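You operate a simulated robot arm through the tools that you are given. There is no shell and no other tool.

You are at the controls of a simulated two-armed robot. One attempt, no reset.

TASK
On the top of the long table, fold the yellow polishing cloth in half, so that its two long edges meet.

It is judged by the outcome, as a careful person would: the job done as asked, and still so three seconds after it is handed in. It fails if anything else is knocked over, pushed out of place, dropped, spilled or broken. Flat cloth is picked up by pressing the open fingertips on it (5 to 10 N) and closing them slowly along it; thin cloth reads only 2 to 8 mm in the jaws.

THE ROBOT
Two 7-joint arms with two-finger parallel grippers on one trunk, on a base that drives. Base frame: it is fixed to the floor where the robot stands at the start and does not move with it; the origin is under the middle of the robot, x ahead of it, y to its left, z up. Readings come in cm, rad, newtons and seconds.
The left shoulder is at the start at [7, 16.3, 107], the right one opposite. With the tool pointing down near the work surface each hand reaches from about 40 to 88 cm from the robot's upright axis, wherever it stands, measured 20 degrees to its own side. Places, roughly: top of the long table [10, -210, 90]; yellow polishing cloth [-75, -175, 75]. Payload 3.43 kg a hand.
Tool frame (each hand has its own): the origin (TCP) lies between the finger pads and is the grasp point; the fingertips stand 3.4 cm ahead of it; z points along the fingers, y is the line along which they close. Largest opening 12.8 cm; finger width 2.4, thickness 1.2; the body of the gripper, 4.8 by 13 cm, starts 9.6 cm behind the TCP.
Orientation is that of the tool frame in the base frame, as a unit quaternion [x, y, z, w]. With the fingers straight down and closing along the base's y, the tool's x points along the base's -x, its y along +y and its z along -z.

THE INTERFACE
- The arms move only by the tool arm_command. It takes "left_moves", "right_moves" or both (then of equal length, played together; a hand with none holds still); each is a list of rows, each a list of 7 numbers: the opening, from 0 (shut) to 1 (fully open), then the shift along the base's x, y, z in cm, then the turn, a rotation vector about the base's x, y, z in rad. In form: [[fingers, dx, dy, dz, wx, wy, wz], ...]. A call has 1 to 20 rows; each row shifts and turns the commanded pose from where the row before left it. Each row takes 0.2 s and may step no farther than 5 cm and 0.15 rad from the row before; otherwise, or with a gripper value out of range, the whole call is refused. A pose out of reach is approached as far as the arm can. The call stops where the force on the tool passes 40 N (or 10 N more than at its start, if that is more) or the arm is blocked; 0.2 s more then pass. The fingers move at their own pace (about 15.3 cm/s each) and stop on an object; they squeeze with about 36 N. The grip force told is the motor's: it shows also when the fingers shut on nothing. Time passes only in rows, and 0.2 s behind the last, so rows that do not move let the fingers close. The reply holds the time, the measured pose of the TCP, the force on the tool along the base axes, the opening and the grip force, in the units named above and with some noise, with the torque about the TCP (base axes, N m) and any sound that the robot's microphone picked up.
- Cameras (640 x 400 px; columns grow to the right, rows downward): "scene" is now at [14.85, 1.24, 131.19]; the picture's right is [-0.01, -1.00, 0.00], its down [-0.48, 0.00, -0.88] and it looks along [0.88, -0.01, -0.48] (base axes); focal length 266 px, centre (320, 200). "left" rides on the left gripper at [7.6, 1.1, -16] in its tool frame; the picture's right is [-0.15, 0.99, 0.00], its down [-0.88, -0.13, -0.46] and it looks along [-0.45, -0.07, 0.89] (tool axes); focal length 234 px, centre (320, 200). "right" rides on the right gripper at [7.6, -1.1, -16] in its tool frame; the picture's right is [0.15, 0.99, 0.00], its down [-0.88, 0.13, -0.46] and it looks along [-0.45, 0.07, 0.89] (tool axes); focal length 234 px, centre (320, 200). There is no depth. A picture from a camera that has moved, and an enlarged one, comes with that camera's place and axes in the base frame and with its lens. The place of the scene camera against the robot may be out by one fixed shift of up to 1.8 cm in any direction.
- snapshot(camera): a new picture of that camera. The clock stands still meanwhile.
- move_column(by): slides the trunk up (or, below 0, down) by that many cm; the arms and the scene camera ride with it, the base frame stays. It gives what a move gives, with no picture.
- roll_base(legs): drives the robot by 1 to 6 legs, each [ahead, left, turn to the left] in cm, cm and rad, along the robot's own axes; the way and the turn of a leg run together, so that a leg with both is an arc; at most 150 cm and 3.142 rad a leg. The arms and the cameras ride along, it lands a little off, and it stops where it bumps. It gives what a move gives.
- head_to(pan, tilt): turns the head with the scene camera to pan (to the left, within 1.501 rad either way) and tilt (down, from -0.506 to 1.204), counted from straight ahead of the robot. It gives what a move gives.
- close_up(camera, box): a new picture of the part [left, top, right, bottom] of that camera's present view, enlarged. The clock stands still meanwhile.
- close_job(): hands the job in; it is judged then, once.

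Nothing tells you exact positions but the pictures and the camera data. Unless the task says otherwise, let go and move clear before handing in.

The tools are called after "Request:" as a command line: name --argument value ..., lists and objects as JSON in quotes. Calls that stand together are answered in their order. arm_command: Moves the arms, as the interface text tells. Its arguments: {"type":"object","properties":{"left_moves":{"type":"array","items":{"type":"array","items":{"type":"number"}}},"right_moves":{"type":"array","items":{"type":"array","items":{"type":"number"}}}},"required":[]} The other tools are called the same way: move_column (by) slides the trunk up or down; roll_base (legs) drives the base; head_to (pan, tilt) turns the head that bears the scene camera; snapshot (camera) takes a picture; close_up (camera, box) takes an enlarged picture of a part of a camera's view; close_job () hands the job in.

At the start:

```text
clock: 0.0
left_tool_pos: [65.48, 27.21, 107.02]
left_tcp_rot: [0.0, 1.0, 0.0, 0.001]
left_contact_force: [-0.1, 0.4, -0.5]
left_moment: [-0.04, 0.02, -0.02]
left_grip_width: 12.78
left_grip_force: 0.0
right_tool_pos: [69.95, -23.11, 101.51]
right_tcp_rot: [0.0, 1.0, 0.0, 0.0]
right_contact_force: [-0.2, 0.3, 0.9]
right_moment: [-0.03, 0.0, 0.01]
right_grip_width: 12.78
right_grip_force: 0.0
trunk travel left (down, up): [-55.0, 39.0]
robot x, y, heading: [0.18, -0.04, 0.0]
head pan, tilt: [-0.007, 0.496]
```

scene: 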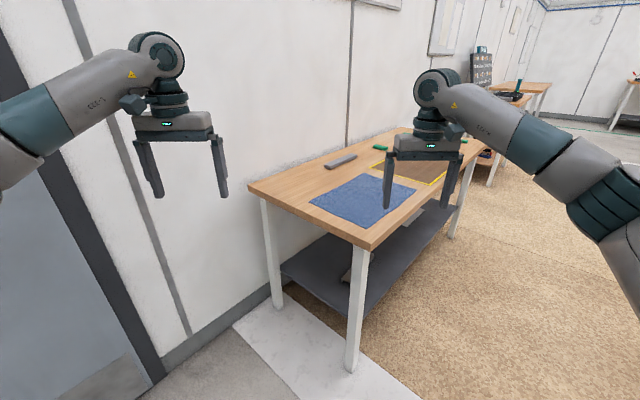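
right: 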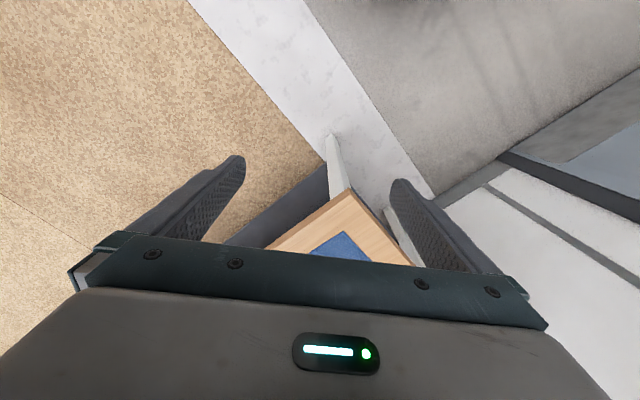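
left: 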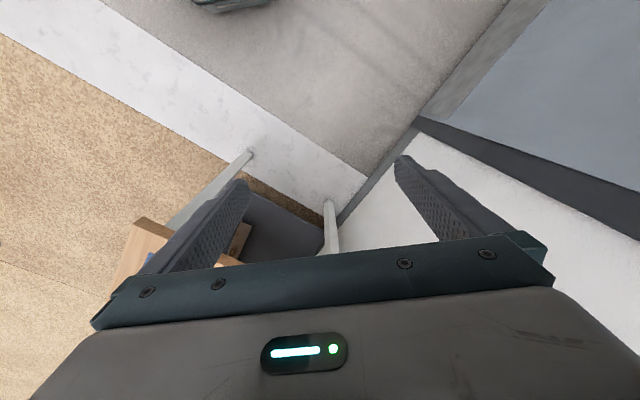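

I see a wooden bench ahead with a blue cloth, but the long table and yellow cloth should be to my right, and behind (around y −175 to −210). I'll turn the head to look before moving.

Request:
head_to --pan -1.5 --tilt 0.4

Request:
snapshot --camera "scene"

```text
clock: 1.6
left_tool_pos: [65.49, 27.27, 107.12]
left_tcp_rot: [0.0, 1.0, 0.0, 0.0]
left_contact_force: [0.0, 0.0, -0.2]
left_moment: [0.05, 0.0, 0.0]
left_grip_width: 12.79
left_grip_force: 0.1
right_tool_pos: [70.03, -23.32, 101.68]
right_tcp_rot: [0.0, 1.0, 0.0, 0.0]
right_contact_force: [0.0, -0.1, -0.4]
right_moment: [-0.01, 0.01, 0.01]
right_grip_width: 12.8
right_grip_force: 0.2
trunk travel left (down, up): [-55.0, 39.0]
robot x, y, heading: [0.04, -0.09, 0.0]
head pan, tilt: [-1.499, 0.4]
```

```text
taken
camera scene: at [6.41, -7.94, 132.07], right [-1.0, -0.07, 0.0], down [-0.03, 0.39, -0.92], along [0.07, -0.92, -0.39], focal length 266 px, centre (320, 200)
```

scene: 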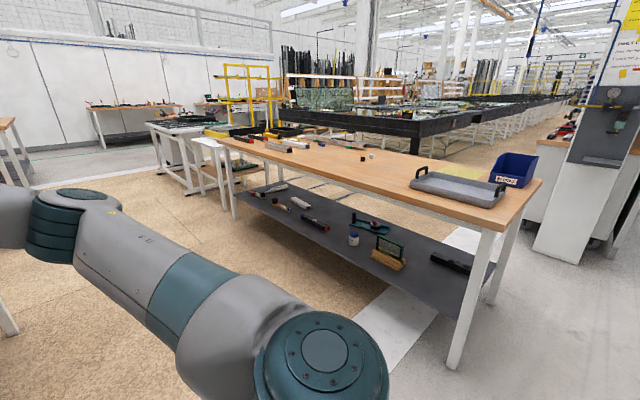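

The long table is to my right, with a grey tray and a blue bin on its far-right end. I don't see a yellow cloth yet, so I'll zoom in on the table and the tray.

Request:
close_up --camera "scene" --box '[380, 130, 560, 242]'

Request:
close_up --camera "scene" --box '[200, 110, 400, 235]'

Request:
close_up --camera "scene" --box '[300, 190, 520, 328]'

```text
3.56 times, centred on (470, 186) of scene
camera zoom: at [6.41, -7.94, 132.07], right [-1.0, -0.07, 0.0], down [-0.03, 0.39, -0.92], along [0.07, -0.92, -0.39], focal length 945 px, centre (-213, 250)
```

zoom: 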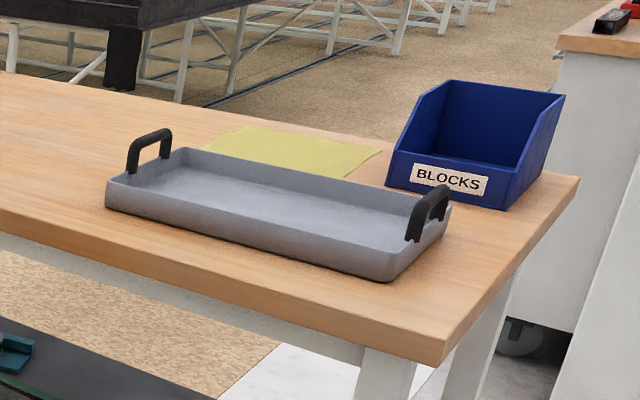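

```text
3.20 times, centred on (300, 172) of scene
camera zoom: at [6.41, -7.94, 132.07], right [-1.0, -0.07, 0.0], down [-0.03, 0.39, -0.92], along [0.07, -0.92, -0.39], focal length 851 px, centre (384, 288)
```

zoom: 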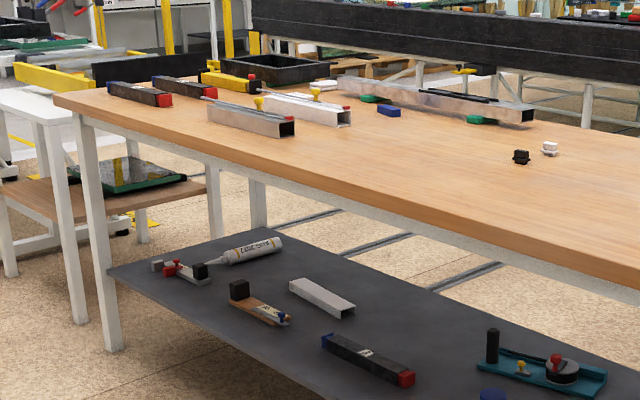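

```text
2.90 times, centred on (410, 259) of scene
camera zoom: at [6.41, -7.94, 132.07], right [-1.0, -0.07, 0.0], down [-0.03, 0.39, -0.92], along [0.07, -0.92, -0.39], focal length 771 px, centre (59, 29)
```

zoom: 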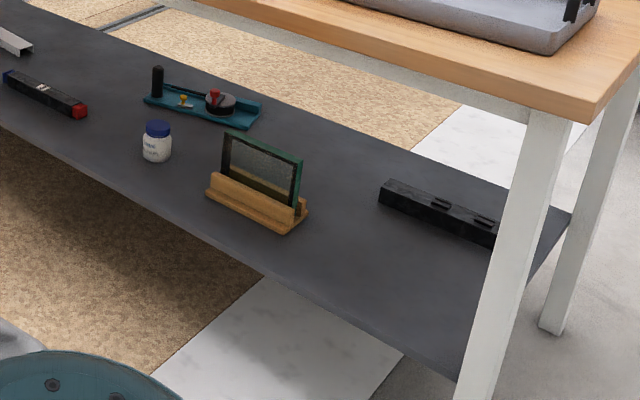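

The yellow cloth is on the tabletop, behind the grey tray and left of the blue "BLOCKS" bin, near the far edge. I'll raise the trunk for clearance and a better view, then turn right in place to survey the way around the table.

Request:
move_column --by 25

Request:
roll_base --legs '[[0, 0, -1.2]]'

Request:
head_to --pan -1.2 --tilt 0.45

Request:
snapshot --camera "scene"

```text
clock: 4.2
left_tool_pos: [65.57, 27.3, 132.07]
left_tcp_rot: [0.0, 1.0, 0.0, 0.001]
left_contact_force: [-0.6, -0.2, 0.2]
left_moment: [-0.01, 0.04, 0.01]
left_grip_width: 12.82
left_grip_force: 0.0
right_tool_pos: [70.07, -23.31, 126.44]
right_tcp_rot: [0.0, 1.0, 0.0, 0.0]
right_contact_force: [0.2, -0.5, -0.5]
right_moment: [-0.02, -0.01, -0.01]
right_grip_width: 12.8
right_grip_force: 0.0
trunk travel left (down, up): [-80.0, 14.0]
robot x, y, heading: [-0.18, -0.28, -0.003]
head pan, tilt: [-1.499, 0.4]
```

```text
clock: 7.5
left_tool_pos: [49.99, -50.27, 132.03]
left_tcp_rot: [0.557, 0.83, -0.001, 0.0]
left_contact_force: [0.4, 0.4, 0.3]
left_moment: [-0.03, -0.01, -0.01]
left_grip_width: 12.81
left_grip_force: 0.1
right_tool_pos: [5.04, -73.59, 126.68]
right_tcp_rot: [0.557, 0.83, 0.0, 0.0]
right_contact_force: [0.5, 0.1, 0.1]
right_moment: [0.01, 0.01, -0.01]
right_grip_width: 12.8
right_grip_force: 0.1
trunk travel left (down, up): [-80.0, 14.0]
robot x, y, heading: [-0.11, 0.03, -1.184]
head pan, tilt: [-1.499, 0.4]
```

```text
clock: 8.3
left_tool_pos: [49.99, -50.24, 132.1]
left_tcp_rot: [0.558, 0.83, 0.0, 0.0]
left_contact_force: [0.2, 0.0, 0.5]
left_moment: [0.02, 0.0, -0.01]
left_grip_width: 12.81
left_grip_force: 0.0
right_tool_pos: [5.01, -73.61, 126.51]
right_tcp_rot: [0.557, 0.83, 0.0, -0.001]
right_contact_force: [0.7, -0.8, 0.0]
right_moment: [0.0, -0.01, 0.0]
right_grip_width: 12.76
right_grip_force: 0.1
trunk travel left (down, up): [-80.0, 14.0]
robot x, y, heading: [-0.11, -0.26, -1.187]
head pan, tilt: [-1.201, 0.45]
```

```text
taken
camera scene: at [-4.07, -9.7, 156.61], right [-0.69, 0.73, 0.0], down [0.32, 0.3, -0.9], along [-0.65, -0.62, -0.44], focal length 266 px, centre (320, 200)
```

scene: 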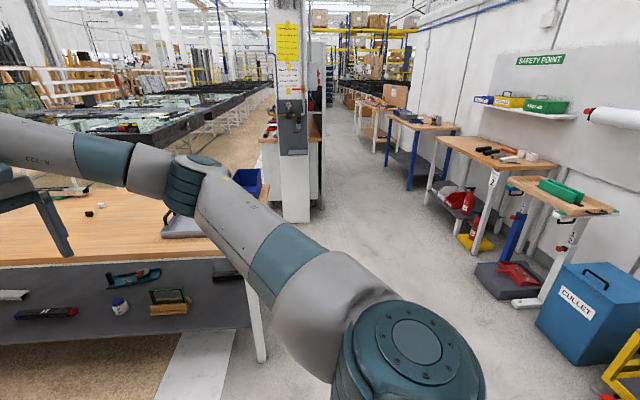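

The aisle to the right of the table looks open, with benches and a "CULLET" box along the wall. I'll check the floor where I intend to drive.

Request:
head_to --pan -1.5 --tilt 0.9

Request:
snapshot --camera "scene"

Request:
snapshot --camera "right"

```text
clock: 9.2
left_tool_pos: [50.1, -50.27, 132.09]
left_tcp_rot: [0.557, 0.831, 0.0, 0.001]
left_contact_force: [-0.1, 0.9, -0.1]
left_moment: [0.04, 0.02, 0.03]
left_grip_width: 12.8
left_grip_force: 0.1
right_tool_pos: [5.05, -73.56, 126.63]
right_tcp_rot: [0.557, 0.831, 0.0, 0.0]
right_contact_force: [-0.8, -0.2, -0.6]
right_moment: [0.0, -0.02, -0.02]
right_grip_width: 12.76
right_grip_force: 0.2
trunk travel left (down, up): [-80.0, 14.0]
robot x, y, heading: [-0.14, 0.12, -1.177]
head pan, tilt: [-1.499, 0.901]
```

```text
taken
camera scene: at [-4.14, -6.73, 152.78], right [-0.45, 0.9, 0.0], down [0.7, 0.35, -0.62], along [-0.56, -0.28, -0.78], focal length 266 px, centre (320, 200)
```

scene: 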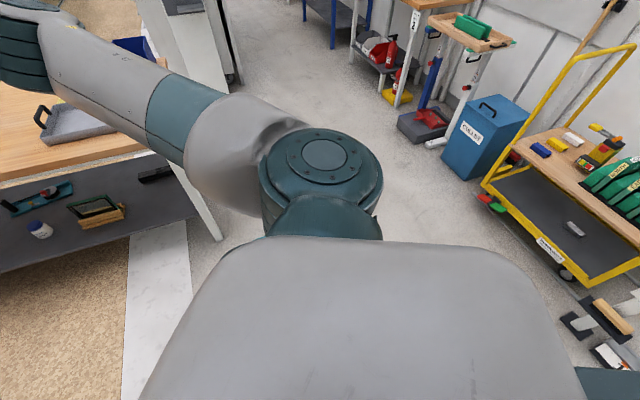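

```text
taken
camera right: at [1.22, -67.06, 142.61], right [0.86, 0.51, 0.0], down [0.45, -0.77, 0.46], along [0.23, -0.39, -0.89], focal length 234 px, centre (320, 200)
```

right: 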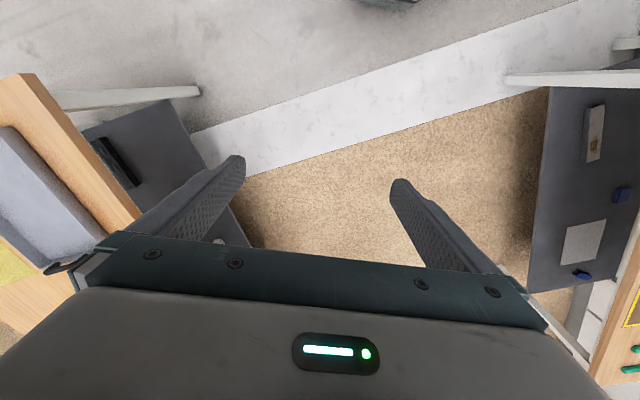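

The aisle is clear. I'll drive to the right-hand end of the long table in three legs with the arms carried high, then look down at the cloth from there.

Request:
roll_base --legs '[[-23, -109, 0], [0, 0, 0.43], [32, -66, 0]]'

Request:
head_to --pan 0.0 --tilt 0.7

Request:
snapshot --camera "scene"

Request:
snapshot --camera "right"

Request:
snapshot --camera "left"

```text
clock: 19.7
left_tool_pos: [-64.43, -115.14, 131.99]
left_tcp_rot: [0.376, 0.927, 0.0, -0.001]
left_contact_force: [0.2, 0.3, -0.1]
left_moment: [-0.05, 0.0, 0.02]
left_grip_width: 12.81
left_grip_force: 0.1
right_tool_pos: [-96.41, -154.38, 126.68]
right_tcp_rot: [0.377, 0.926, 0.0, 0.0]
right_contact_force: [0.0, -0.3, 1.3]
right_moment: [0.01, -0.04, 0.03]
right_grip_width: 12.77
right_grip_force: 0.1
trunk travel left (down, up): [-80.0, 14.0]
robot x, y, heading: [-130.36, -88.78, -0.774]
head pan, tilt: [-1.499, 0.901]
```

```text
clock: 21.3
left_tool_pos: [-64.51, -115.07, 132.13]
left_tcp_rot: [0.376, 0.926, 0.0, 0.0]
left_contact_force: [0.6, 0.2, 1.0]
left_moment: [0.02, 0.01, -0.01]
left_grip_width: 12.8
left_grip_force: 0.0
right_tool_pos: [-96.44, -154.42, 126.67]
right_tcp_rot: [0.378, 0.926, -0.001, 0.0]
right_contact_force: [0.4, 0.3, 0.0]
right_moment: [0.02, -0.01, -0.01]
right_grip_width: 12.78
right_grip_force: 0.1
trunk travel left (down, up): [-80.0, 14.0]
robot x, y, heading: [-130.38, -89.07, -0.775]
head pan, tilt: [0.0, 0.7]
```

```text
taken
camera scene: at [-120.01, -97.07, 154.39], right [-0.7, -0.72, 0.0], down [-0.46, 0.45, -0.76], along [0.55, -0.53, -0.64], focal length 266 px, centre (320, 200)
```

scene: 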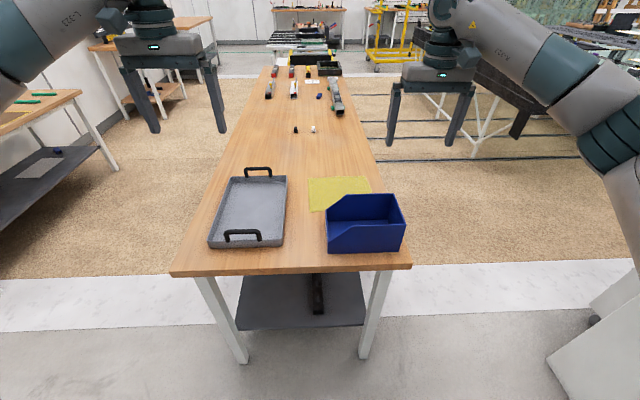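

```text
taken
camera right: at [-102.63, -149.99, 142.61], right [0.59, 0.81, 0.0], down [0.72, -0.52, 0.46], along [0.37, -0.27, -0.89], focal length 234 px, centre (320, 200)
```

right: 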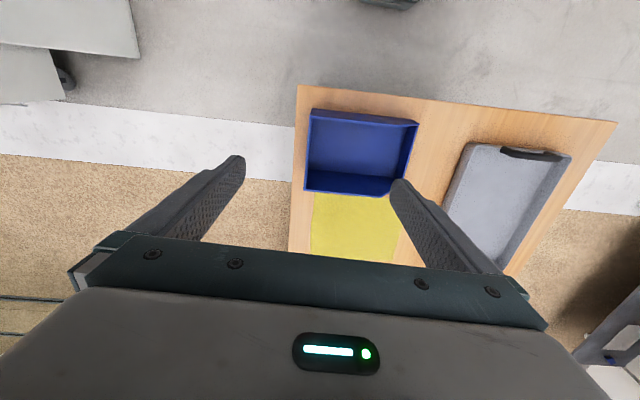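

```text
taken
camera left: at [-69.2, -108.88, 148.09], right [0.8, 0.61, 0.0], down [0.54, -0.71, 0.46], along [0.28, -0.36, -0.89], focal length 234 px, centre (320, 200)
```

left: 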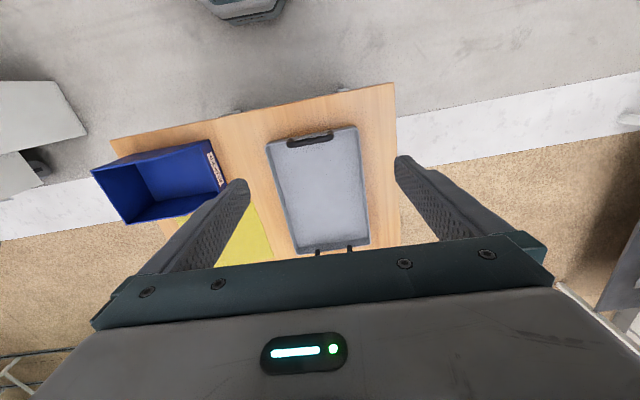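

From the table's end I see the tray (left), the blue bin (right, near), and the yellow cloth just beyond the bin, lying free. I'll zoom in on the cloth and also look down at my own base to learn how near I can stand.

Request:
close_up --camera "scene" --box '[260, 150, 420, 250]'

Request:
close_up --camera "right" --box '[260, 80, 480, 218]'

Request:
head_to --pan 0.0 --tilt 1.2

Request:
snapshot --camera "scene"

```text
4.00 times, centred on (340, 200) of scene
camera zoom: at [-120.01, -97.07, 154.39], right [-0.7, -0.72, 0.0], down [-0.46, 0.45, -0.76], along [0.55, -0.53, -0.64], focal length 1064 px, centre (240, 200)
```

zoom: 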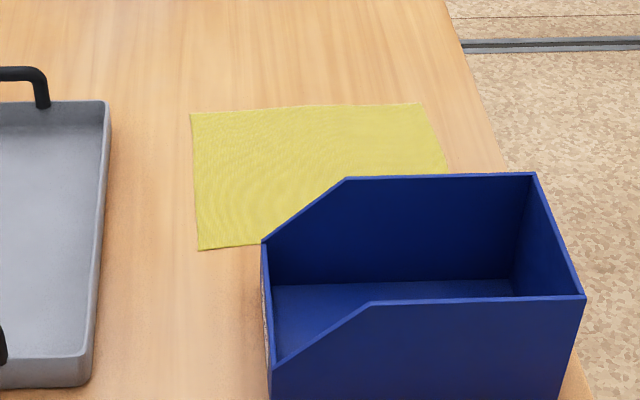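

```text
2.90 times, centred on (370, 149) of right
camera zoom: at [-102.63, -149.99, 142.61], right [0.59, 0.81, 0.0], down [0.72, -0.52, 0.46], along [0.37, -0.27, -0.89], focal length 679 px, centre (175, 348)
```

zoom: 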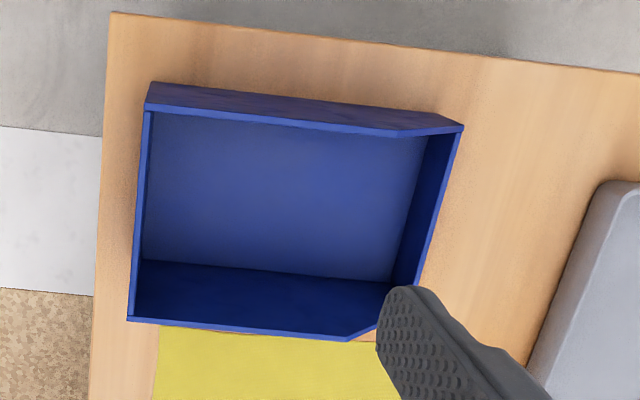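

```text
clock: 22.2
left_tool_pos: [-64.41, -115.13, 132.09]
left_tcp_rot: [0.376, 0.927, 0.001, 0.0]
left_contact_force: [-0.3, -0.7, 0.4]
left_moment: [-0.01, 0.03, 0.02]
left_grip_width: 12.78
left_grip_force: 0.0
right_tool_pos: [-96.54, -154.54, 126.58]
right_tcp_rot: [0.376, 0.927, 0.0, 0.0]
right_contact_force: [0.0, 0.3, 0.8]
right_moment: [0.02, -0.02, -0.03]
right_grip_width: 12.78
right_grip_force: 0.1
trunk travel left (down, up): [-80.0, 14.0]
robot x, y, heading: [-130.44, -88.98, -0.772]
head pan, tilt: [0.0, 1.201]
```

```text
taken
camera scene: at [-122.09, -95.06, 150.8], right [-0.7, -0.72, 0.0], down [-0.67, 0.65, -0.36], along [0.26, -0.25, -0.93], focal length 266 px, centre (320, 200)
```

scene: 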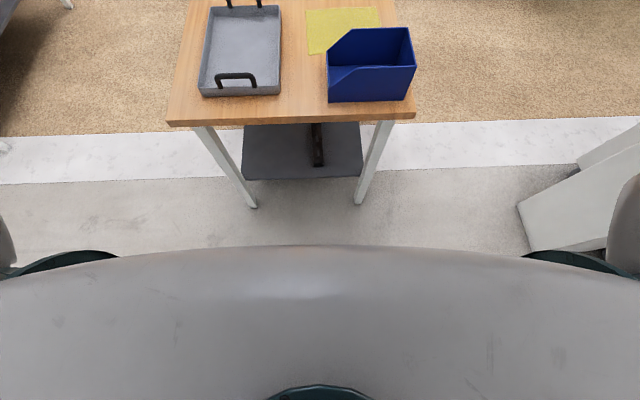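

The cloth lies flat with its long edges running across the table (about 26 × 22 cm), its near long edge close to the bin. The far side of the table (to my right) is open floor, so I'll turn to face the table from there, first moving to the aisle corner and turning.

Request:
roll_base --legs '[[-5, -45, 0], [0, 0, 1.57], [-25, 0, 0]]'

Request:
head_to --pan -0.9 --tilt 0.8

Request:
snapshot --camera "scene"

```text
clock: 30.2
left_tool_pos: [-156.87, -69.23, 132.11]
left_tcp_rot: [-0.394, 0.919, 0.0, -0.002]
left_contact_force: [0.0, -0.2, -1.0]
left_moment: [0.02, 0.01, -0.02]
left_grip_width: 12.8
left_grip_force: 0.0
right_tool_pos: [-117.06, -100.89, 126.56]
right_tcp_rot: [-0.393, 0.92, -0.001, -0.001]
right_contact_force: [1.0, -0.4, 0.3]
right_moment: [0.01, 0.01, 0.02]
right_grip_width: 12.83
right_grip_force: 0.1
trunk travel left (down, up): [-80.0, 14.0]
robot x, y, heading: [-182.13, -135.23, 0.81]
head pan, tilt: [0.0, 1.201]
```

```text
clock: 31.4
left_tool_pos: [-156.96, -69.28, 132.14]
left_tcp_rot: [-0.394, 0.919, 0.0, 0.0]
left_contact_force: [-0.4, 0.8, 0.3]
left_moment: [0.0, 0.02, -0.02]
left_grip_width: 12.77
left_grip_force: 0.1
right_tool_pos: [-117.39, -100.89, 126.54]
right_tcp_rot: [-0.393, 0.92, 0.0, -0.001]
right_contact_force: [-0.7, 0.4, -0.3]
right_moment: [0.03, -0.03, -0.02]
right_grip_width: 12.77
right_grip_force: 0.1
trunk travel left (down, up): [-80.0, 14.0]
robot x, y, heading: [-182.37, -135.4, 0.806]
head pan, tilt: [-0.901, 0.799]
```

```text
taken
camera scene: at [-170.23, -131.29, 153.56], right [-0.09, -1.0, 0.0], down [-0.71, 0.07, -0.7], along [0.69, -0.06, -0.72], focal length 266 px, centre (320, 200)
```

scene: 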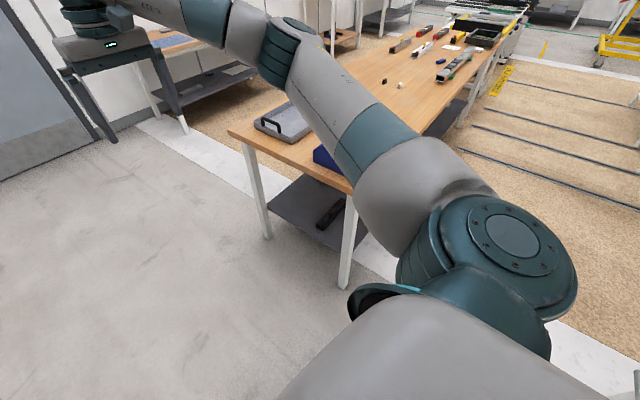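

I'm now at the corner of the far side, facing across the table end. I'll check the corridor to my right before strafing along it.

Request:
head_to --pan -1.5 --tilt 0.6

Request:
snapshot --camera "scene"

Request:
snapshot --camera "right"

```text
clock: 32.4
left_tool_pos: [-156.82, -69.35, 132.05]
left_tcp_rot: [-0.392, 0.92, 0.001, 0.0]
left_contact_force: [0.4, -0.5, 0.3]
left_moment: [-0.02, 0.01, 0.04]
left_grip_width: 12.8
left_grip_force: 0.0
right_tool_pos: [-117.35, -100.85, 126.65]
right_tcp_rot: [-0.394, 0.919, 0.0, 0.0]
right_contact_force: [0.6, 0.3, -0.1]
right_moment: [0.0, 0.0, 0.03]
right_grip_width: 12.82
right_grip_force: 0.1
trunk travel left (down, up): [-80.0, 14.0]
robot x, y, heading: [-182.66, -135.47, 0.809]
head pan, tilt: [-1.499, 0.6]
```

```text
taken
camera scene: at [-171.45, -136.18, 155.25], right [-0.64, -0.77, 0.0], down [-0.44, 0.36, -0.82], along [0.64, -0.53, -0.57], focal length 266 px, centre (320, 200)
```

scene: 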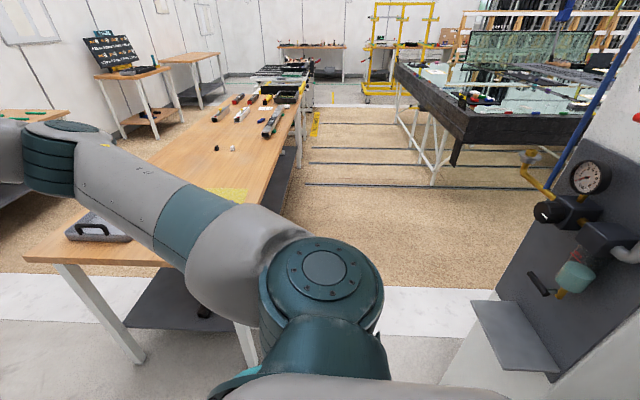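

```text
taken
camera right: at [-121.62, -107.22, 142.58], right [-0.82, 0.58, 0.0], down [0.51, 0.73, 0.45], along [0.26, 0.37, -0.89], focal length 234 px, centre (320, 200)
```

right: 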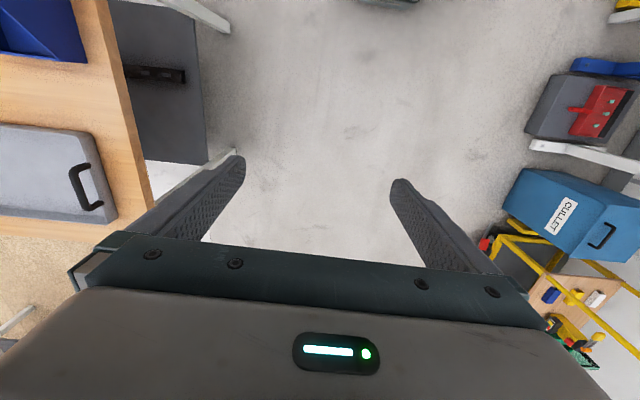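

The corridor on the far side is open; the pillar's panel and shelf stay ~35–40 cm behind me. I'll strafe right in two steps, checking position in between.

Request:
roll_base --legs '[[2, -52, 0]]'

Request:
head_to --pan -0.5 --tilt 1.0

Request:
snapshot --camera "scene"

```text
clock: 35.4
left_tool_pos: [-118.98, -102.78, 132.08]
left_tcp_rot: [-0.398, 0.917, 0.0, 0.0]
left_contact_force: [-0.2, -1.1, 0.3]
left_moment: [0.01, 0.01, 0.01]
left_grip_width: 12.78
left_grip_force: 0.0
right_tool_pos: [-79.08, -134.08, 126.67]
right_tcp_rot: [-0.397, 0.918, 0.0, 0.0]
right_contact_force: [0.1, 0.3, -0.9]
right_moment: [-0.02, -0.02, 0.01]
right_grip_width: 12.8
right_grip_force: 0.0
trunk travel left (down, up): [-80.0, 14.0]
robot x, y, heading: [-143.95, -169.36, 0.815]
head pan, tilt: [-1.499, 0.6]
```

```text
clock: 36.7
left_tool_pos: [-118.93, -102.89, 132.05]
left_tcp_rot: [-0.398, 0.917, -0.001, -0.001]
left_contact_force: [-0.1, -0.1, -1.1]
left_moment: [0.0, 0.01, 0.01]
left_grip_width: 12.81
left_grip_force: 0.0
right_tool_pos: [-79.01, -134.07, 126.68]
right_tcp_rot: [-0.398, 0.917, 0.001, -0.001]
right_contact_force: [0.6, -0.3, -0.7]
right_moment: [-0.04, 0.0, 0.0]
right_grip_width: 12.82
right_grip_force: 0.0
trunk travel left (down, up): [-80.0, 14.0]
robot x, y, heading: [-144.17, -169.23, 0.815]
head pan, tilt: [-0.499, 1.0]
```

```text
taken
camera scene: at [-133.1, -162.15, 152.05], right [0.31, -0.95, 0.0], down [-0.8, -0.26, -0.54], along [0.51, 0.17, -0.84], focal length 266 px, centre (320, 200)
```

scene: 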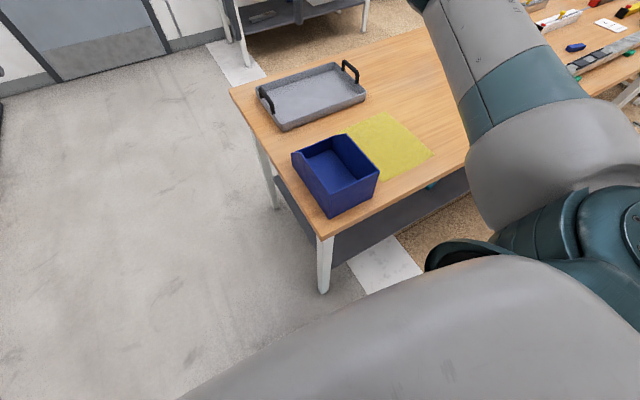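

The cloth, bin and tray are all clearly separated. I continue strafing right so the cloth is centred ahead of me.

Request:
roll_base --legs '[[1, -57, 0], [0, 0, 0.03]]'

Request:
head_to --pan 0.1 --tilt 0.95

Request:
snapshot --camera "scene"

Request:
snapshot --camera "left"

Request:
snapshot --camera "right"

```text
clock: 40.3
left_tool_pos: [-78.56, -140.5, 132.17]
left_tcp_rot: [-0.41, 0.912, 0.0, 0.0]
left_contact_force: [0.1, 0.3, 0.7]
left_moment: [0.04, 0.05, 0.02]
left_grip_width: 12.79
left_grip_force: 0.0
right_tool_pos: [-37.79, -170.6, 126.55]
right_tcp_rot: [-0.41, 0.912, 0.001, -0.002]
right_contact_force: [-0.6, -0.3, -0.5]
right_moment: [0.02, 0.0, -0.04]
right_grip_width: 12.77
right_grip_force: 0.0
trunk travel left (down, up): [-80.0, 14.0]
robot x, y, heading: [-101.81, -207.42, 0.843]
head pan, tilt: [-0.499, 1.0]
```

```text
clock: 41.3
left_tool_pos: [-78.76, -140.39, 132.11]
left_tcp_rot: [-0.41, 0.912, -0.001, 0.001]
left_contact_force: [0.4, 0.4, 0.1]
left_moment: [0.02, 0.0, -0.03]
left_grip_width: 12.81
left_grip_force: 0.1
right_tool_pos: [-37.94, -170.47, 126.49]
right_tcp_rot: [-0.411, 0.912, -0.001, -0.001]
right_contact_force: [0.4, 0.0, 0.2]
right_moment: [0.01, 0.0, -0.01]
right_grip_width: 12.79
right_grip_force: 0.0
trunk travel left (down, up): [-80.0, 14.0]
robot x, y, heading: [-101.75, -207.65, 0.851]
head pan, tilt: [0.099, 0.949]
```

```text
taken
camera scene: at [-93.42, -196.54, 152.41], right [0.81, -0.59, 0.0], down [-0.48, -0.66, -0.58], along [0.34, 0.47, -0.81], focal length 266 px, centre (320, 200)
```

scene: 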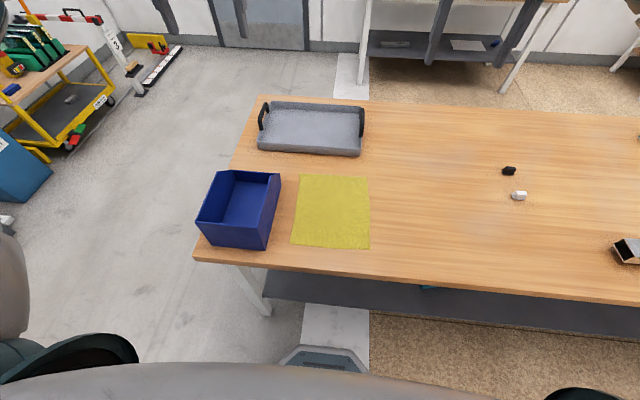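

```text
taken
camera left: at [-84.7, -145.16, 148.08], right [-0.64, 0.76, 0.0], down [0.68, 0.57, 0.46], along [0.35, 0.29, -0.89], focal length 234 px, centre (320, 200)
```

left: 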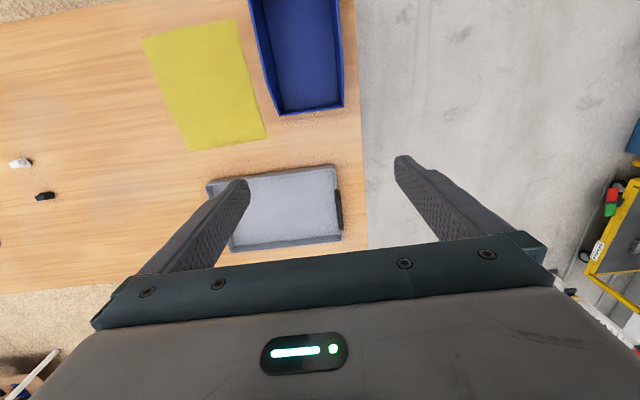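

```text
taken
camera right: at [-42.02, -176.93, 142.59], right [-0.84, 0.55, 0.0], down [0.49, 0.75, 0.45], along [0.25, 0.38, -0.89], focal length 234 px, centre (320, 200)
```

right: 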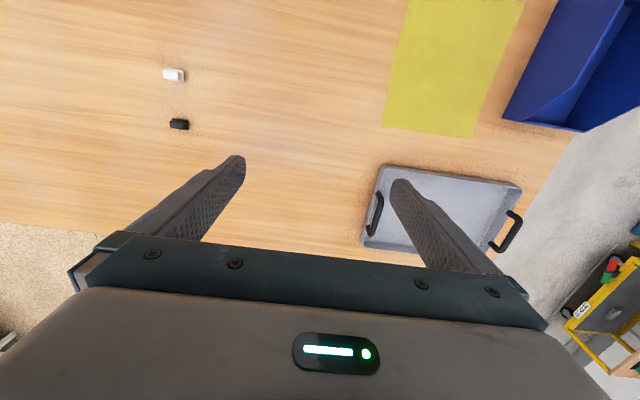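

I now have a full, unobstructed view of the cloth from the far side: bin on my left, tray beyond, open table to the right. I'll zoom in to measure its corners precisely.

Request:
close_up --camera "scene" --box '[180, 150, 400, 288]'

Request:
close_up --camera "left" --box '[120, 0, 360, 150]'

Request:
close_up --camera "scene" --box '[200, 240, 440, 390]'

```text
2.90 times, centred on (290, 219) of scene
camera zoom: at [-93.42, -196.54, 152.41], right [0.81, -0.59, 0.0], down [-0.48, -0.66, -0.58], along [0.34, 0.47, -0.81], focal length 771 px, centre (407, 145)
```

zoom: 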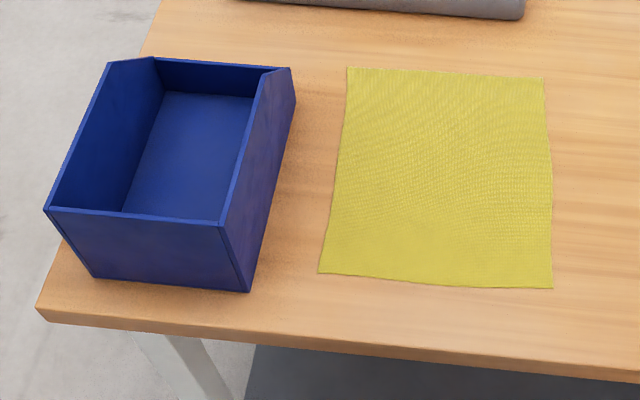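

```text
2.67 times, centred on (240, 75) of left
camera zoom: at [-84.7, -145.16, 148.08], right [-0.64, 0.76, 0.0], down [0.68, 0.57, 0.46], along [0.35, 0.29, -0.89], focal length 624 px, centre (533, 533)
```

zoom: 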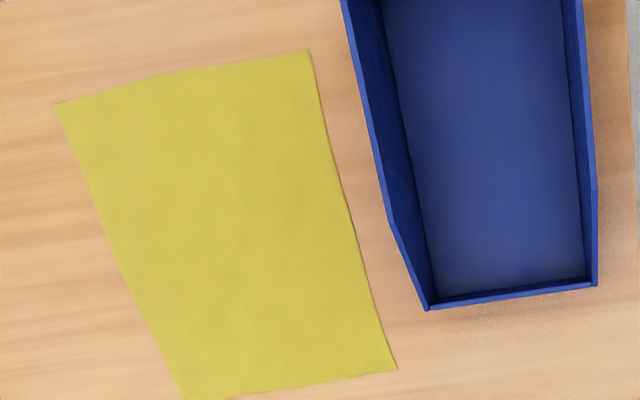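

```text
2.67 times, centred on (320, 315) of scene
camera zoom: at [-93.42, -196.54, 152.41], right [0.81, -0.59, 0.0], down [-0.48, -0.66, -0.58], along [0.34, 0.47, -0.81], focal length 709 px, centre (320, -107)
```

zoom: 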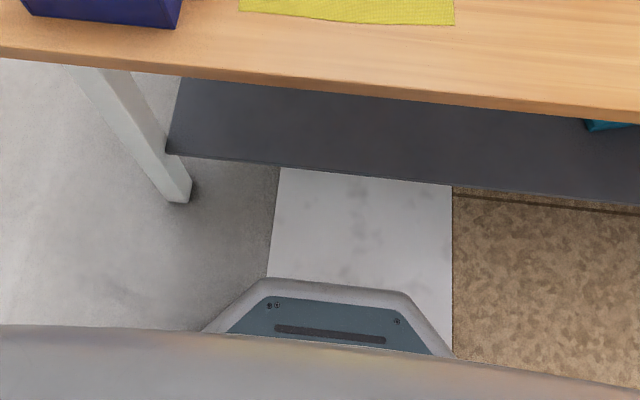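

The cloth measures about 25.5 × 22 cm, aligned with me: long edges at about 9 cm to my right and 13 cm to my left, spanning 44–69 cm ahead; the bin wall is about 5 cm left of its left edge. I'll back off 4 cm for comfortable reach, then bring both hands over the right long edge with the jaws turned to close along that edge.

Request:
roll_base --legs '[[-4, 0, 0.01]]'

Request:
snapshot --camera "scene"

```text
clock: 42.2
left_tool_pos: [-81.34, -142.56, 131.69]
left_tcp_rot: [-0.416, 0.91, -0.003, -0.003]
left_contact_force: [1.1, 0.8, 0.1]
left_moment: [-0.09, 0.08, -0.02]
left_grip_width: 12.81
left_grip_force: 0.1
right_tool_pos: [-40.38, -172.19, 126.03]
right_tcp_rot: [-0.415, 0.91, -0.001, -0.004]
right_contact_force: [0.8, 0.3, -0.8]
right_moment: [-0.06, 0.07, 0.02]
right_grip_width: 12.8
right_grip_force: 0.0
trunk travel left (down, up): [-80.0, 14.0]
robot x, y, heading: [-104.36, -210.4, 0.858]
head pan, tilt: [0.099, 0.949]
```

```text
taken
camera scene: at [-95.46, -198.74, 152.3], right [0.82, -0.58, 0.0], down [-0.47, -0.67, -0.58], along [0.33, 0.47, -0.82], focal length 266 px, centre (320, 200)
```

scene: 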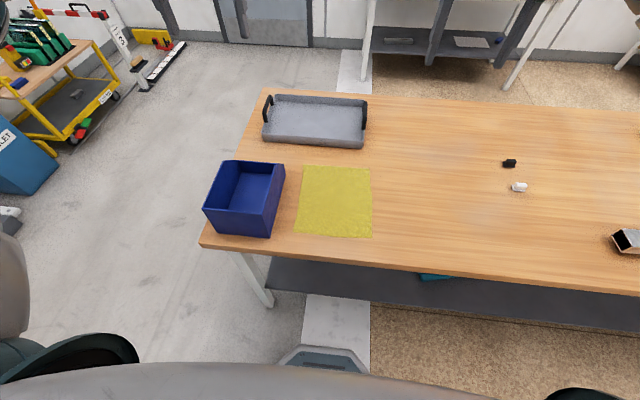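

Next I rotate both hands 90° so the jaws close along the long edge, moving the right hand above the near right corner of the cloth while the left stays up.

Request:
arm_command --right_moves '[[0.3, -2.22, -0.53, -1.9, 0, 0, 0.1428], [0.3, -2.22, -0.53, -1.9, 0, 0, 0.1428], [0.3, -2.22, -0.53, -1.9, 0, 0, 0.1428], [0.3, -2.22, -0.53, -1.9, 0, 0, 0.1428], [0.3, -2.22, -0.53, -1.9, 0, 0, 0.1428], [0.3, -2.22, -0.53, -1.9, 0, 0, 0.1428], [0.3, -2.22, -0.53, -1.9, 0, 0, 0.1428], [0.3, -2.22, -0.53, -1.9, 0, 0, 0.1428], [0.3, -2.22, -0.53, -1.9, 0, 0, 0.1428], [0.3, -2.22, -0.53, -1.9, 0, 0, 0.1428], [0.3, -2.22, -0.53, -1.9, 0, 0, 0.1428], [0.3, 0, 0, 0, 0, 0, 0]]' --left_moves '[[0.3, 0, 0, 0, 0, 0, -0.1428], [0.3, 0, 0, 0, 0, 0, -0.1428], [0.3, 0, 0, 0, 0, 0, -0.1428], [0.3, 0, 0, 0, 0, 0, -0.1428], [0.3, 0, 0, 0, 0, 0, -0.1428], [0.3, 0, 0, 0, 0, 0, -0.1428], [0.3, 0, 0, 0, 0, 0, -0.1428], [0.3, 0, 0, 0, 0, 0, -0.1428], [0.3, 0, 0, 0, 0, 0, -0.1428], [0.3, 0, 0, 0, 0, 0, -0.1428], [0.3, 0, 0, 0, 0, 0, -0.1428], [0.3, 0, 0, 0, 0, 0, 0]]'

Request:
snapshot --camera "scene"

Request:
snapshot --camera "right"

Request:
snapshot --camera "left"

```text
clock: 44.8
left_tool_pos: [-85.7, -168.29, 128.14]
left_tcp_rot: [0.347, 0.938, 0.001, -0.001]
left_contact_force: [-0.4, 0.5, 0.2]
left_moment: [0.0, 0.0, 0.02]
left_grip_width: 3.83
left_grip_force: 0.1
left hand out of reach, approached as far as the arm can: row 5, 6, 7, 8, 9, 10, 11
right_tool_pos: [-62.02, -185.31, 107.17]
right_tcp_rot: [0.917, -0.396, 0.031, -0.026]
right_contact_force: [0.1, 0.2, -0.9]
right_moment: [0.01, 0.05, 0.04]
right_grip_width: 3.83
right_grip_force: 0.0
right hand out of reach, approached as far as the arm can: row 10, 11
trunk travel left (down, up): [-80.0, 14.0]
robot x, y, heading: [-104.19, -210.51, 0.857]
head pan, tilt: [0.099, 0.949]
```

```text
taken
camera scene: at [-96.12, -199.49, 152.41], right [0.82, -0.58, 0.0], down [-0.47, -0.66, -0.58], along [0.34, 0.48, -0.81], focal length 266 px, centre (320, 200)
```

scene: 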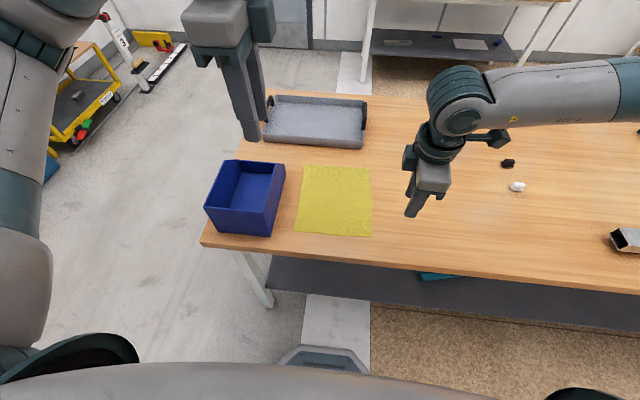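

```text
taken
camera right: at [-57.2, -190.51, 123.55], right [-0.62, -0.78, -0.07], down [-0.73, 0.54, 0.41], along [-0.29, 0.3, -0.91], focal length 234 px, centre (320, 200)
```

right: 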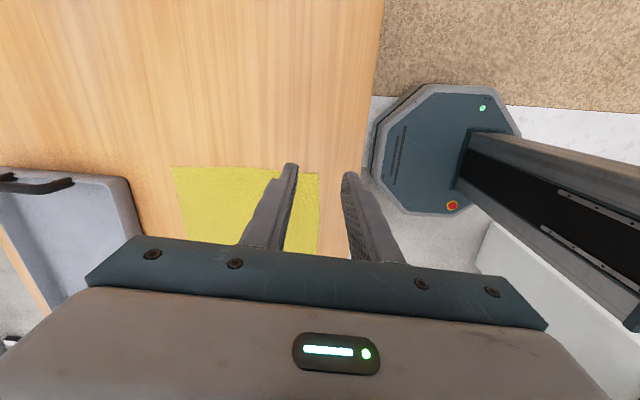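

```text
taken
camera left: at [-90.76, -162.42, 144.22], right [0.76, 0.65, 0.0], down [0.58, -0.67, 0.45], along [0.3, -0.34, -0.89], focal length 234 px, centre (320, 200)
```

left: 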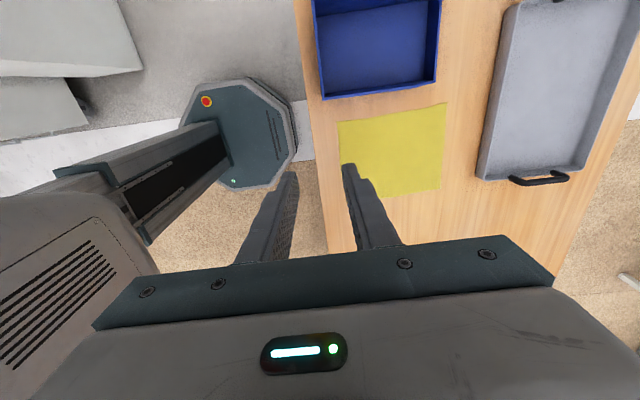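

The 90° turns in those directions ran into the arms' limits (the left hand got dragged off about 26 cm at safe height; nothing was touched). I'll check what pose the controller holds, then turn the other way to find the comfortable yaw.

Request:
arm_command --left_moves '[[0.3, 0, 0, 0, 0, 0, 0.1428], [0.3, 0, 0, 0, 0, 0, 0.1428]]'

```text
clock: 45.4
left_tool_pos: [-85.78, -168.33, 128.34]
left_tcp_rot: [0.213, 0.977, 0.0, -0.001]
left_contact_force: [-0.1, 0.9, 0.1]
left_moment: [0.0, 0.0, 0.03]
left_grip_width: 3.85
left_grip_force: 0.0
right_tool_pos: [-61.86, -185.31, 107.25]
right_tcp_rot: [0.917, -0.397, 0.033, -0.026]
right_contact_force: [0.2, -0.1, 0.0]
right_moment: [-0.02, 0.02, -0.03]
right_grip_width: 3.84
right_grip_force: 0.0
trunk travel left (down, up): [-80.0, 14.0]
robot x, y, heading: [-104.07, -210.81, 0.857]
head pan, tilt: [0.099, 0.949]
```

Request:
arm_command --left_moves '[[0.3, 1.5, 1.92, -1.33, 0, 0, 0.1428], [0.3, 1.5, 1.92, -1.33, 0, 0, 0.1428], [0.3, 1.5, 1.92, -1.33, 0, 0, 0.1428], [0.3, 1.5, 1.92, -1.33, 0, 0, 0.1428], [0.3, 1.5, 1.92, -1.33, 0, 0, 0.1428], [0.3, 1.5, 1.92, -1.33, 0, 0, 0.1428], [0.3, 1.5, 1.92, -1.33, 0, 0, 0.1428], [0.3, 1.5, 1.92, -1.33, 0, 0, 0.1428], [0.3, 1.5, 1.92, -1.33, 0, 0, 0.1428], [0.3, 0, 0, 0, 0, 0, 0.1428], [0.3, 0, 0, 0, 0, 0, 0.1428], [0.3, 0, 0, 0, 0, 0, 0.1428], [0.3, 0, 0, 0, 0, 0, 0.1428], [0.3, 0, 0, 0, 0, 0, 0.1428], [0.3, 0, 0, 0, 0, 0, 0.1428], [0.3, 0, 0, 0, 0, 0, 0.1428], [0.3, 0, 0, 0, 0, 0, 0.1428], [0.3, 0, 0, 0, 0, 0, 0.1428], [0.3, 0, 0, 0, 0, 0, 0.1428], [0.3, 0, 0, 0, 0, 0, 0]]' --right_moves '[[0.3, 0, 0, 0.5, 0, 0, -0.1428], [0.3, 0, 0, 0.5, 0, 0, -0.1428], [0.3, 0, 0, 0.5, 0, 0, -0.1428], [0.3, 0, 0, 0.5, 0, 0, -0.1428], [0.3, 0, 0, 0.5, 0, 0, -0.1428], [0.3, 0, 0, 0.5, 0, 0, -0.1428], [0.3, 0, 0, 0.5, 0, 0, -0.1428], [0.3, 0, 0, 0.5, 0, 0, -0.1428], [0.3, 0, 0, 0.5, 0, 0, -0.1428], [0.3, 0, 0, 0.5, 0, 0, -0.1428], [0.3, 0, 0, 0.5, 0, 0, -0.1428], [0.3, 0, 0, 0.5, 0, 0, -0.1428], [0.3, 0, 0, 0, 0, 0, -0.1428], [0.3, 0, 0, 0, 0, 0, -0.1428], [0.3, 0, 0, 0, 0, 0, -0.1428], [0.3, 0, 0, 0, 0, 0, -0.1428], [0.3, 0, 0, 0, 0, 0, -0.1428], [0.3, 0, 0, 0, 0, 0, -0.1428], [0.3, 0, 0, 0, 0, 0, -0.1428], [0.3, 0, 0, 0, 0, 0, 0]]'

Request:
snapshot --camera "scene"

```text
clock: 49.6
left_tool_pos: [-72.29, -150.91, 116.24]
left_tcp_rot: [0.91, -0.415, 0.001, 0.0]
left_contact_force: [0.2, 0.2, -0.1]
left_moment: [0.0, -0.01, 0.0]
left_grip_width: 3.86
left_grip_force: 0.0
right_tool_pos: [-62.09, -185.1, 113.37]
right_tcp_rot: [0.182, 0.982, -0.039, -0.019]
right_contact_force: [-0.4, 1.3, 0.6]
right_moment: [0.01, 0.02, -0.04]
right_grip_width: 3.85
right_grip_force: 0.1
trunk travel left (down, up): [-80.0, 14.0]
robot x, y, heading: [-104.62, -210.47, 0.856]
head pan, tilt: [0.099, 0.949]
```

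```text
taken
camera scene: at [-96.12, -199.42, 152.41], right [0.82, -0.58, 0.0], down [-0.47, -0.66, -0.58], along [0.34, 0.48, -0.81], focal length 266 px, centre (320, 200)
```

scene: 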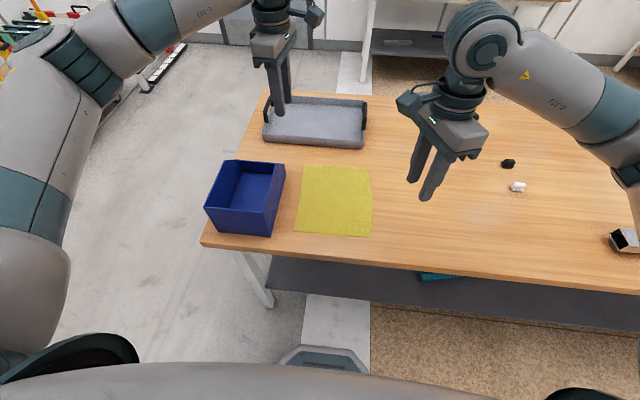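

Turning the other way works: the left hand is cleanly at +90°, and the right is near −90°. I'll finish aligning the right and bring both hands above the two right-hand corners at a safe height.

Request:
arm_command --right_moves '[[0.3, -0.45, 1.18, -1.4, 0.02, -0.021, -0.1157], [0.3, -0.45, 1.18, -1.4, 0.02, -0.021, -0.1157], [0.3, -0.45, 1.18, -1.4, 0.02, -0.021, -0.1157], [0.3, -0.45, 1.18, -1.4, 0, 0, 0], [0.3, -0.45, 1.18, -1.4, 0, 0, 0], [0.3, -0.45, 1.18, -1.4, 0, 0, 0], [0.3, 0, 0, 0, 0, 0, 0]]' --left_moves '[[0.3, 3.43, -2.02, -1.87, 0, 0, 0], [0.3, 3.43, -2.02, -1.87, 0, 0, 0], [0.3, 3.43, -2.02, -1.87, 0, 0, 0], [0.3, 3.43, -2.02, -1.87, 0, 0, 0], [0.3, 3.43, -2.02, -1.87, 0, 0, 0], [0.3, 3.43, -2.02, -1.87, 0, 0, 0], [0.3, 0, 0, 0, 0, 0, 0]]'

Request:
snapshot --camera "scene"

Request:
snapshot --camera "left"

Request:
snapshot --camera "right"

```text
clock: 51.2
left_tool_pos: [-51.74, -163.08, 104.93]
left_tcp_rot: [0.91, -0.416, 0.0, 0.001]
left_contact_force: [-0.4, -0.4, 0.1]
left_moment: [0.0, 0.02, -0.01]
left_grip_width: 3.84
left_grip_force: 0.0
right_tool_pos: [-64.9, -178.09, 104.88]
right_tcp_rot: [0.348, 0.937, -0.001, 0.0]
right_contact_force: [-0.2, -0.2, -0.1]
right_moment: [-0.05, -0.01, 0.02]
right_grip_width: 3.85
right_grip_force: 0.0
trunk travel left (down, up): [-80.0, 14.0]
robot x, y, heading: [-104.18, -210.57, 0.861]
head pan, tilt: [0.099, 0.949]
```

```text
taken
camera scene: at [-96.21, -199.37, 152.41], right [0.82, -0.58, 0.0], down [-0.47, -0.66, -0.58], along [0.34, 0.47, -0.81], focal length 266 px, centre (320, 200)
```

scene: 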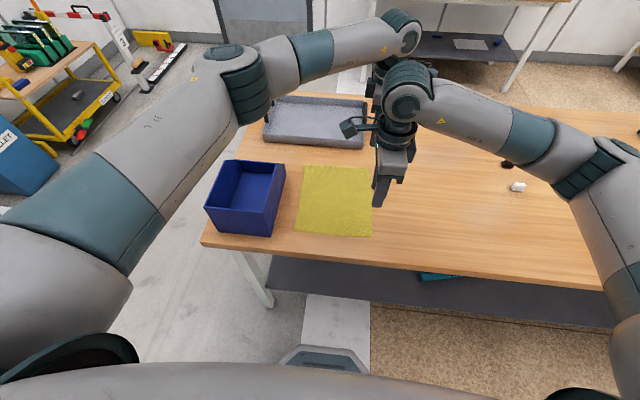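

```text
taken
camera left: at [-47.73, -169.45, 120.94], right [-0.84, -0.54, 0.0], down [-0.48, 0.75, 0.45], along [-0.24, 0.38, -0.89], focal length 234 px, centre (320, 200)
```

left: 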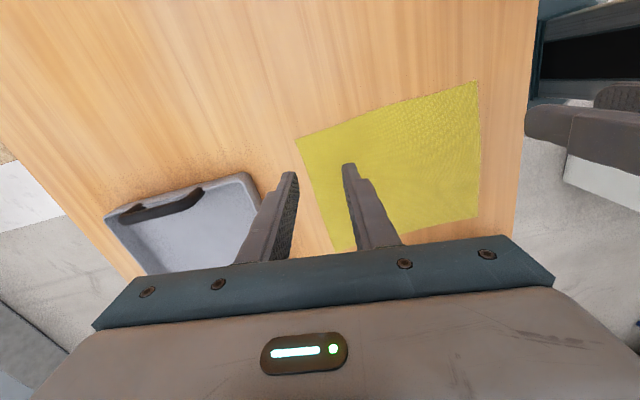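

```text
taken
camera right: at [-71.21, -173.99, 120.88], right [0.54, 0.84, 0.0], down [0.75, -0.48, 0.46], along [0.39, -0.25, -0.89], focal length 234 px, centre (320, 200)
```

right: 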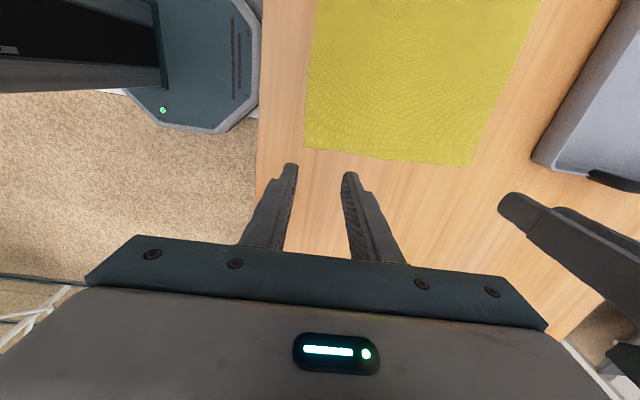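

Both hands are exactly posed. Triangulating from the two hand cameras gives the table top at z ≈ 86.7 cm and the right long edge running from about (−65.0, −180.4) to (−49.0, −160.9). I'll shift over the pinch points (about 3 cm from each corner, 1 cm inside the edge) and come down to just above the cloth.

Request:
arm_command --right_moves '[[0.235, 0.3, 0.22, -3, 0, 0, 0.006], [0.235, 0.3, 0.22, -3, 0, 0, 0.006], [0.235, 0.3, 0.22, -3, 0, 0, 0.006], [0.235, 0.19, 0.2, -2.5, 0, 0, 0.006], [0.235, 0, 0, 0, 0, 0, 0]]' --left_moves '[[0.235, -0.04, 0.1, -3, 0, 0, 0.006], [0.235, -0.04, 0.1, -3, 0, 0, 0.006], [0.235, -0.04, 0.1, -3, 0, 0, 0.006], [0.235, -0.03, 0.11, -2.5, 0, 0, 0.006], [0.235, 0, 0, 0, 0, 0, 0]]'

Request:
snapshot --camera "left"

Request:
snapshot --camera "right"

Request:
snapshot --camera "scene"

```text
clock: 52.4
left_tool_pos: [-51.82, -162.75, 93.48]
left_tcp_rot: [0.915, -0.405, 0.001, 0.0]
left_contact_force: [0.0, 0.4, -0.4]
left_moment: [0.01, -0.04, -0.01]
left_grip_width: 3.0
left_grip_force: 0.1
right_tool_pos: [-63.71, -177.32, 93.38]
right_tcp_rot: [0.337, 0.941, 0.0, 0.001]
right_contact_force: [-0.1, 0.7, -0.2]
right_moment: [-0.01, -0.01, 0.01]
right_grip_width: 3.0
right_grip_force: 0.1
trunk travel left (down, up): [-80.0, 14.0]
robot x, y, heading: [-104.1, -210.08, 0.859]
head pan, tilt: [0.099, 0.949]
```

```text
taken
camera left: at [-47.68, -168.91, 109.55], right [-0.83, -0.56, 0.0], down [-0.5, 0.74, 0.45], along [-0.25, 0.38, -0.89], focal length 234 px, centre (320, 200)
```

left: 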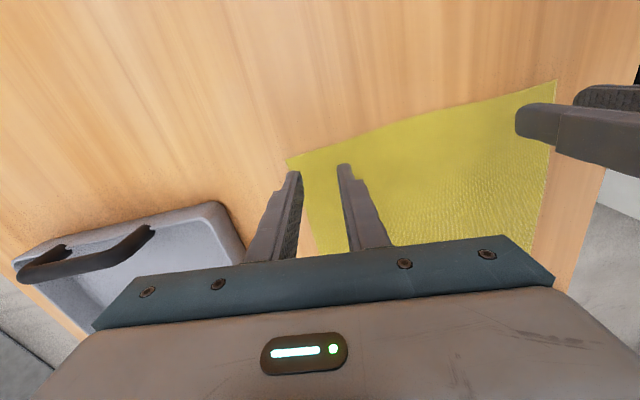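

```text
taken
camera right: at [-70.22, -173.39, 109.36], right [0.52, 0.86, 0.0], down [0.76, -0.46, 0.46], along [0.39, -0.24, -0.89], focal length 234 px, centre (320, 200)
```

right: 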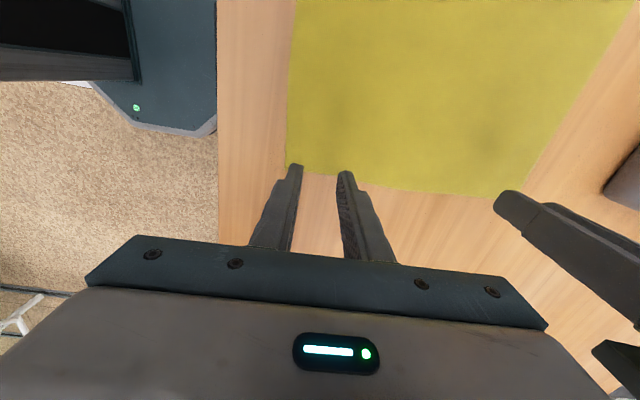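

```text
taken
camera scene: at [-96.17, -199.45, 152.42], right [0.82, -0.58, 0.0], down [-0.47, -0.66, -0.58], along [0.34, 0.48, -0.81], focal length 266 px, centre (320, 200)
```

scene: 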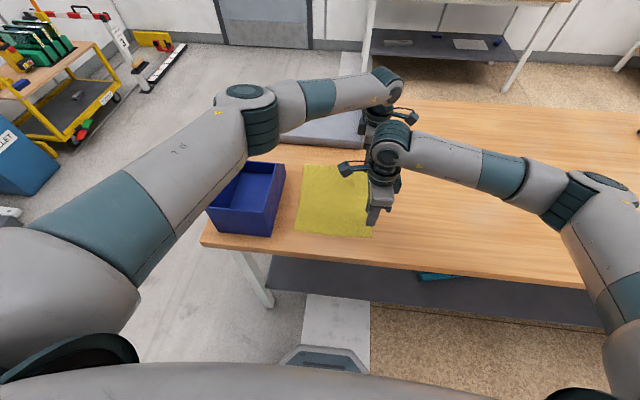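

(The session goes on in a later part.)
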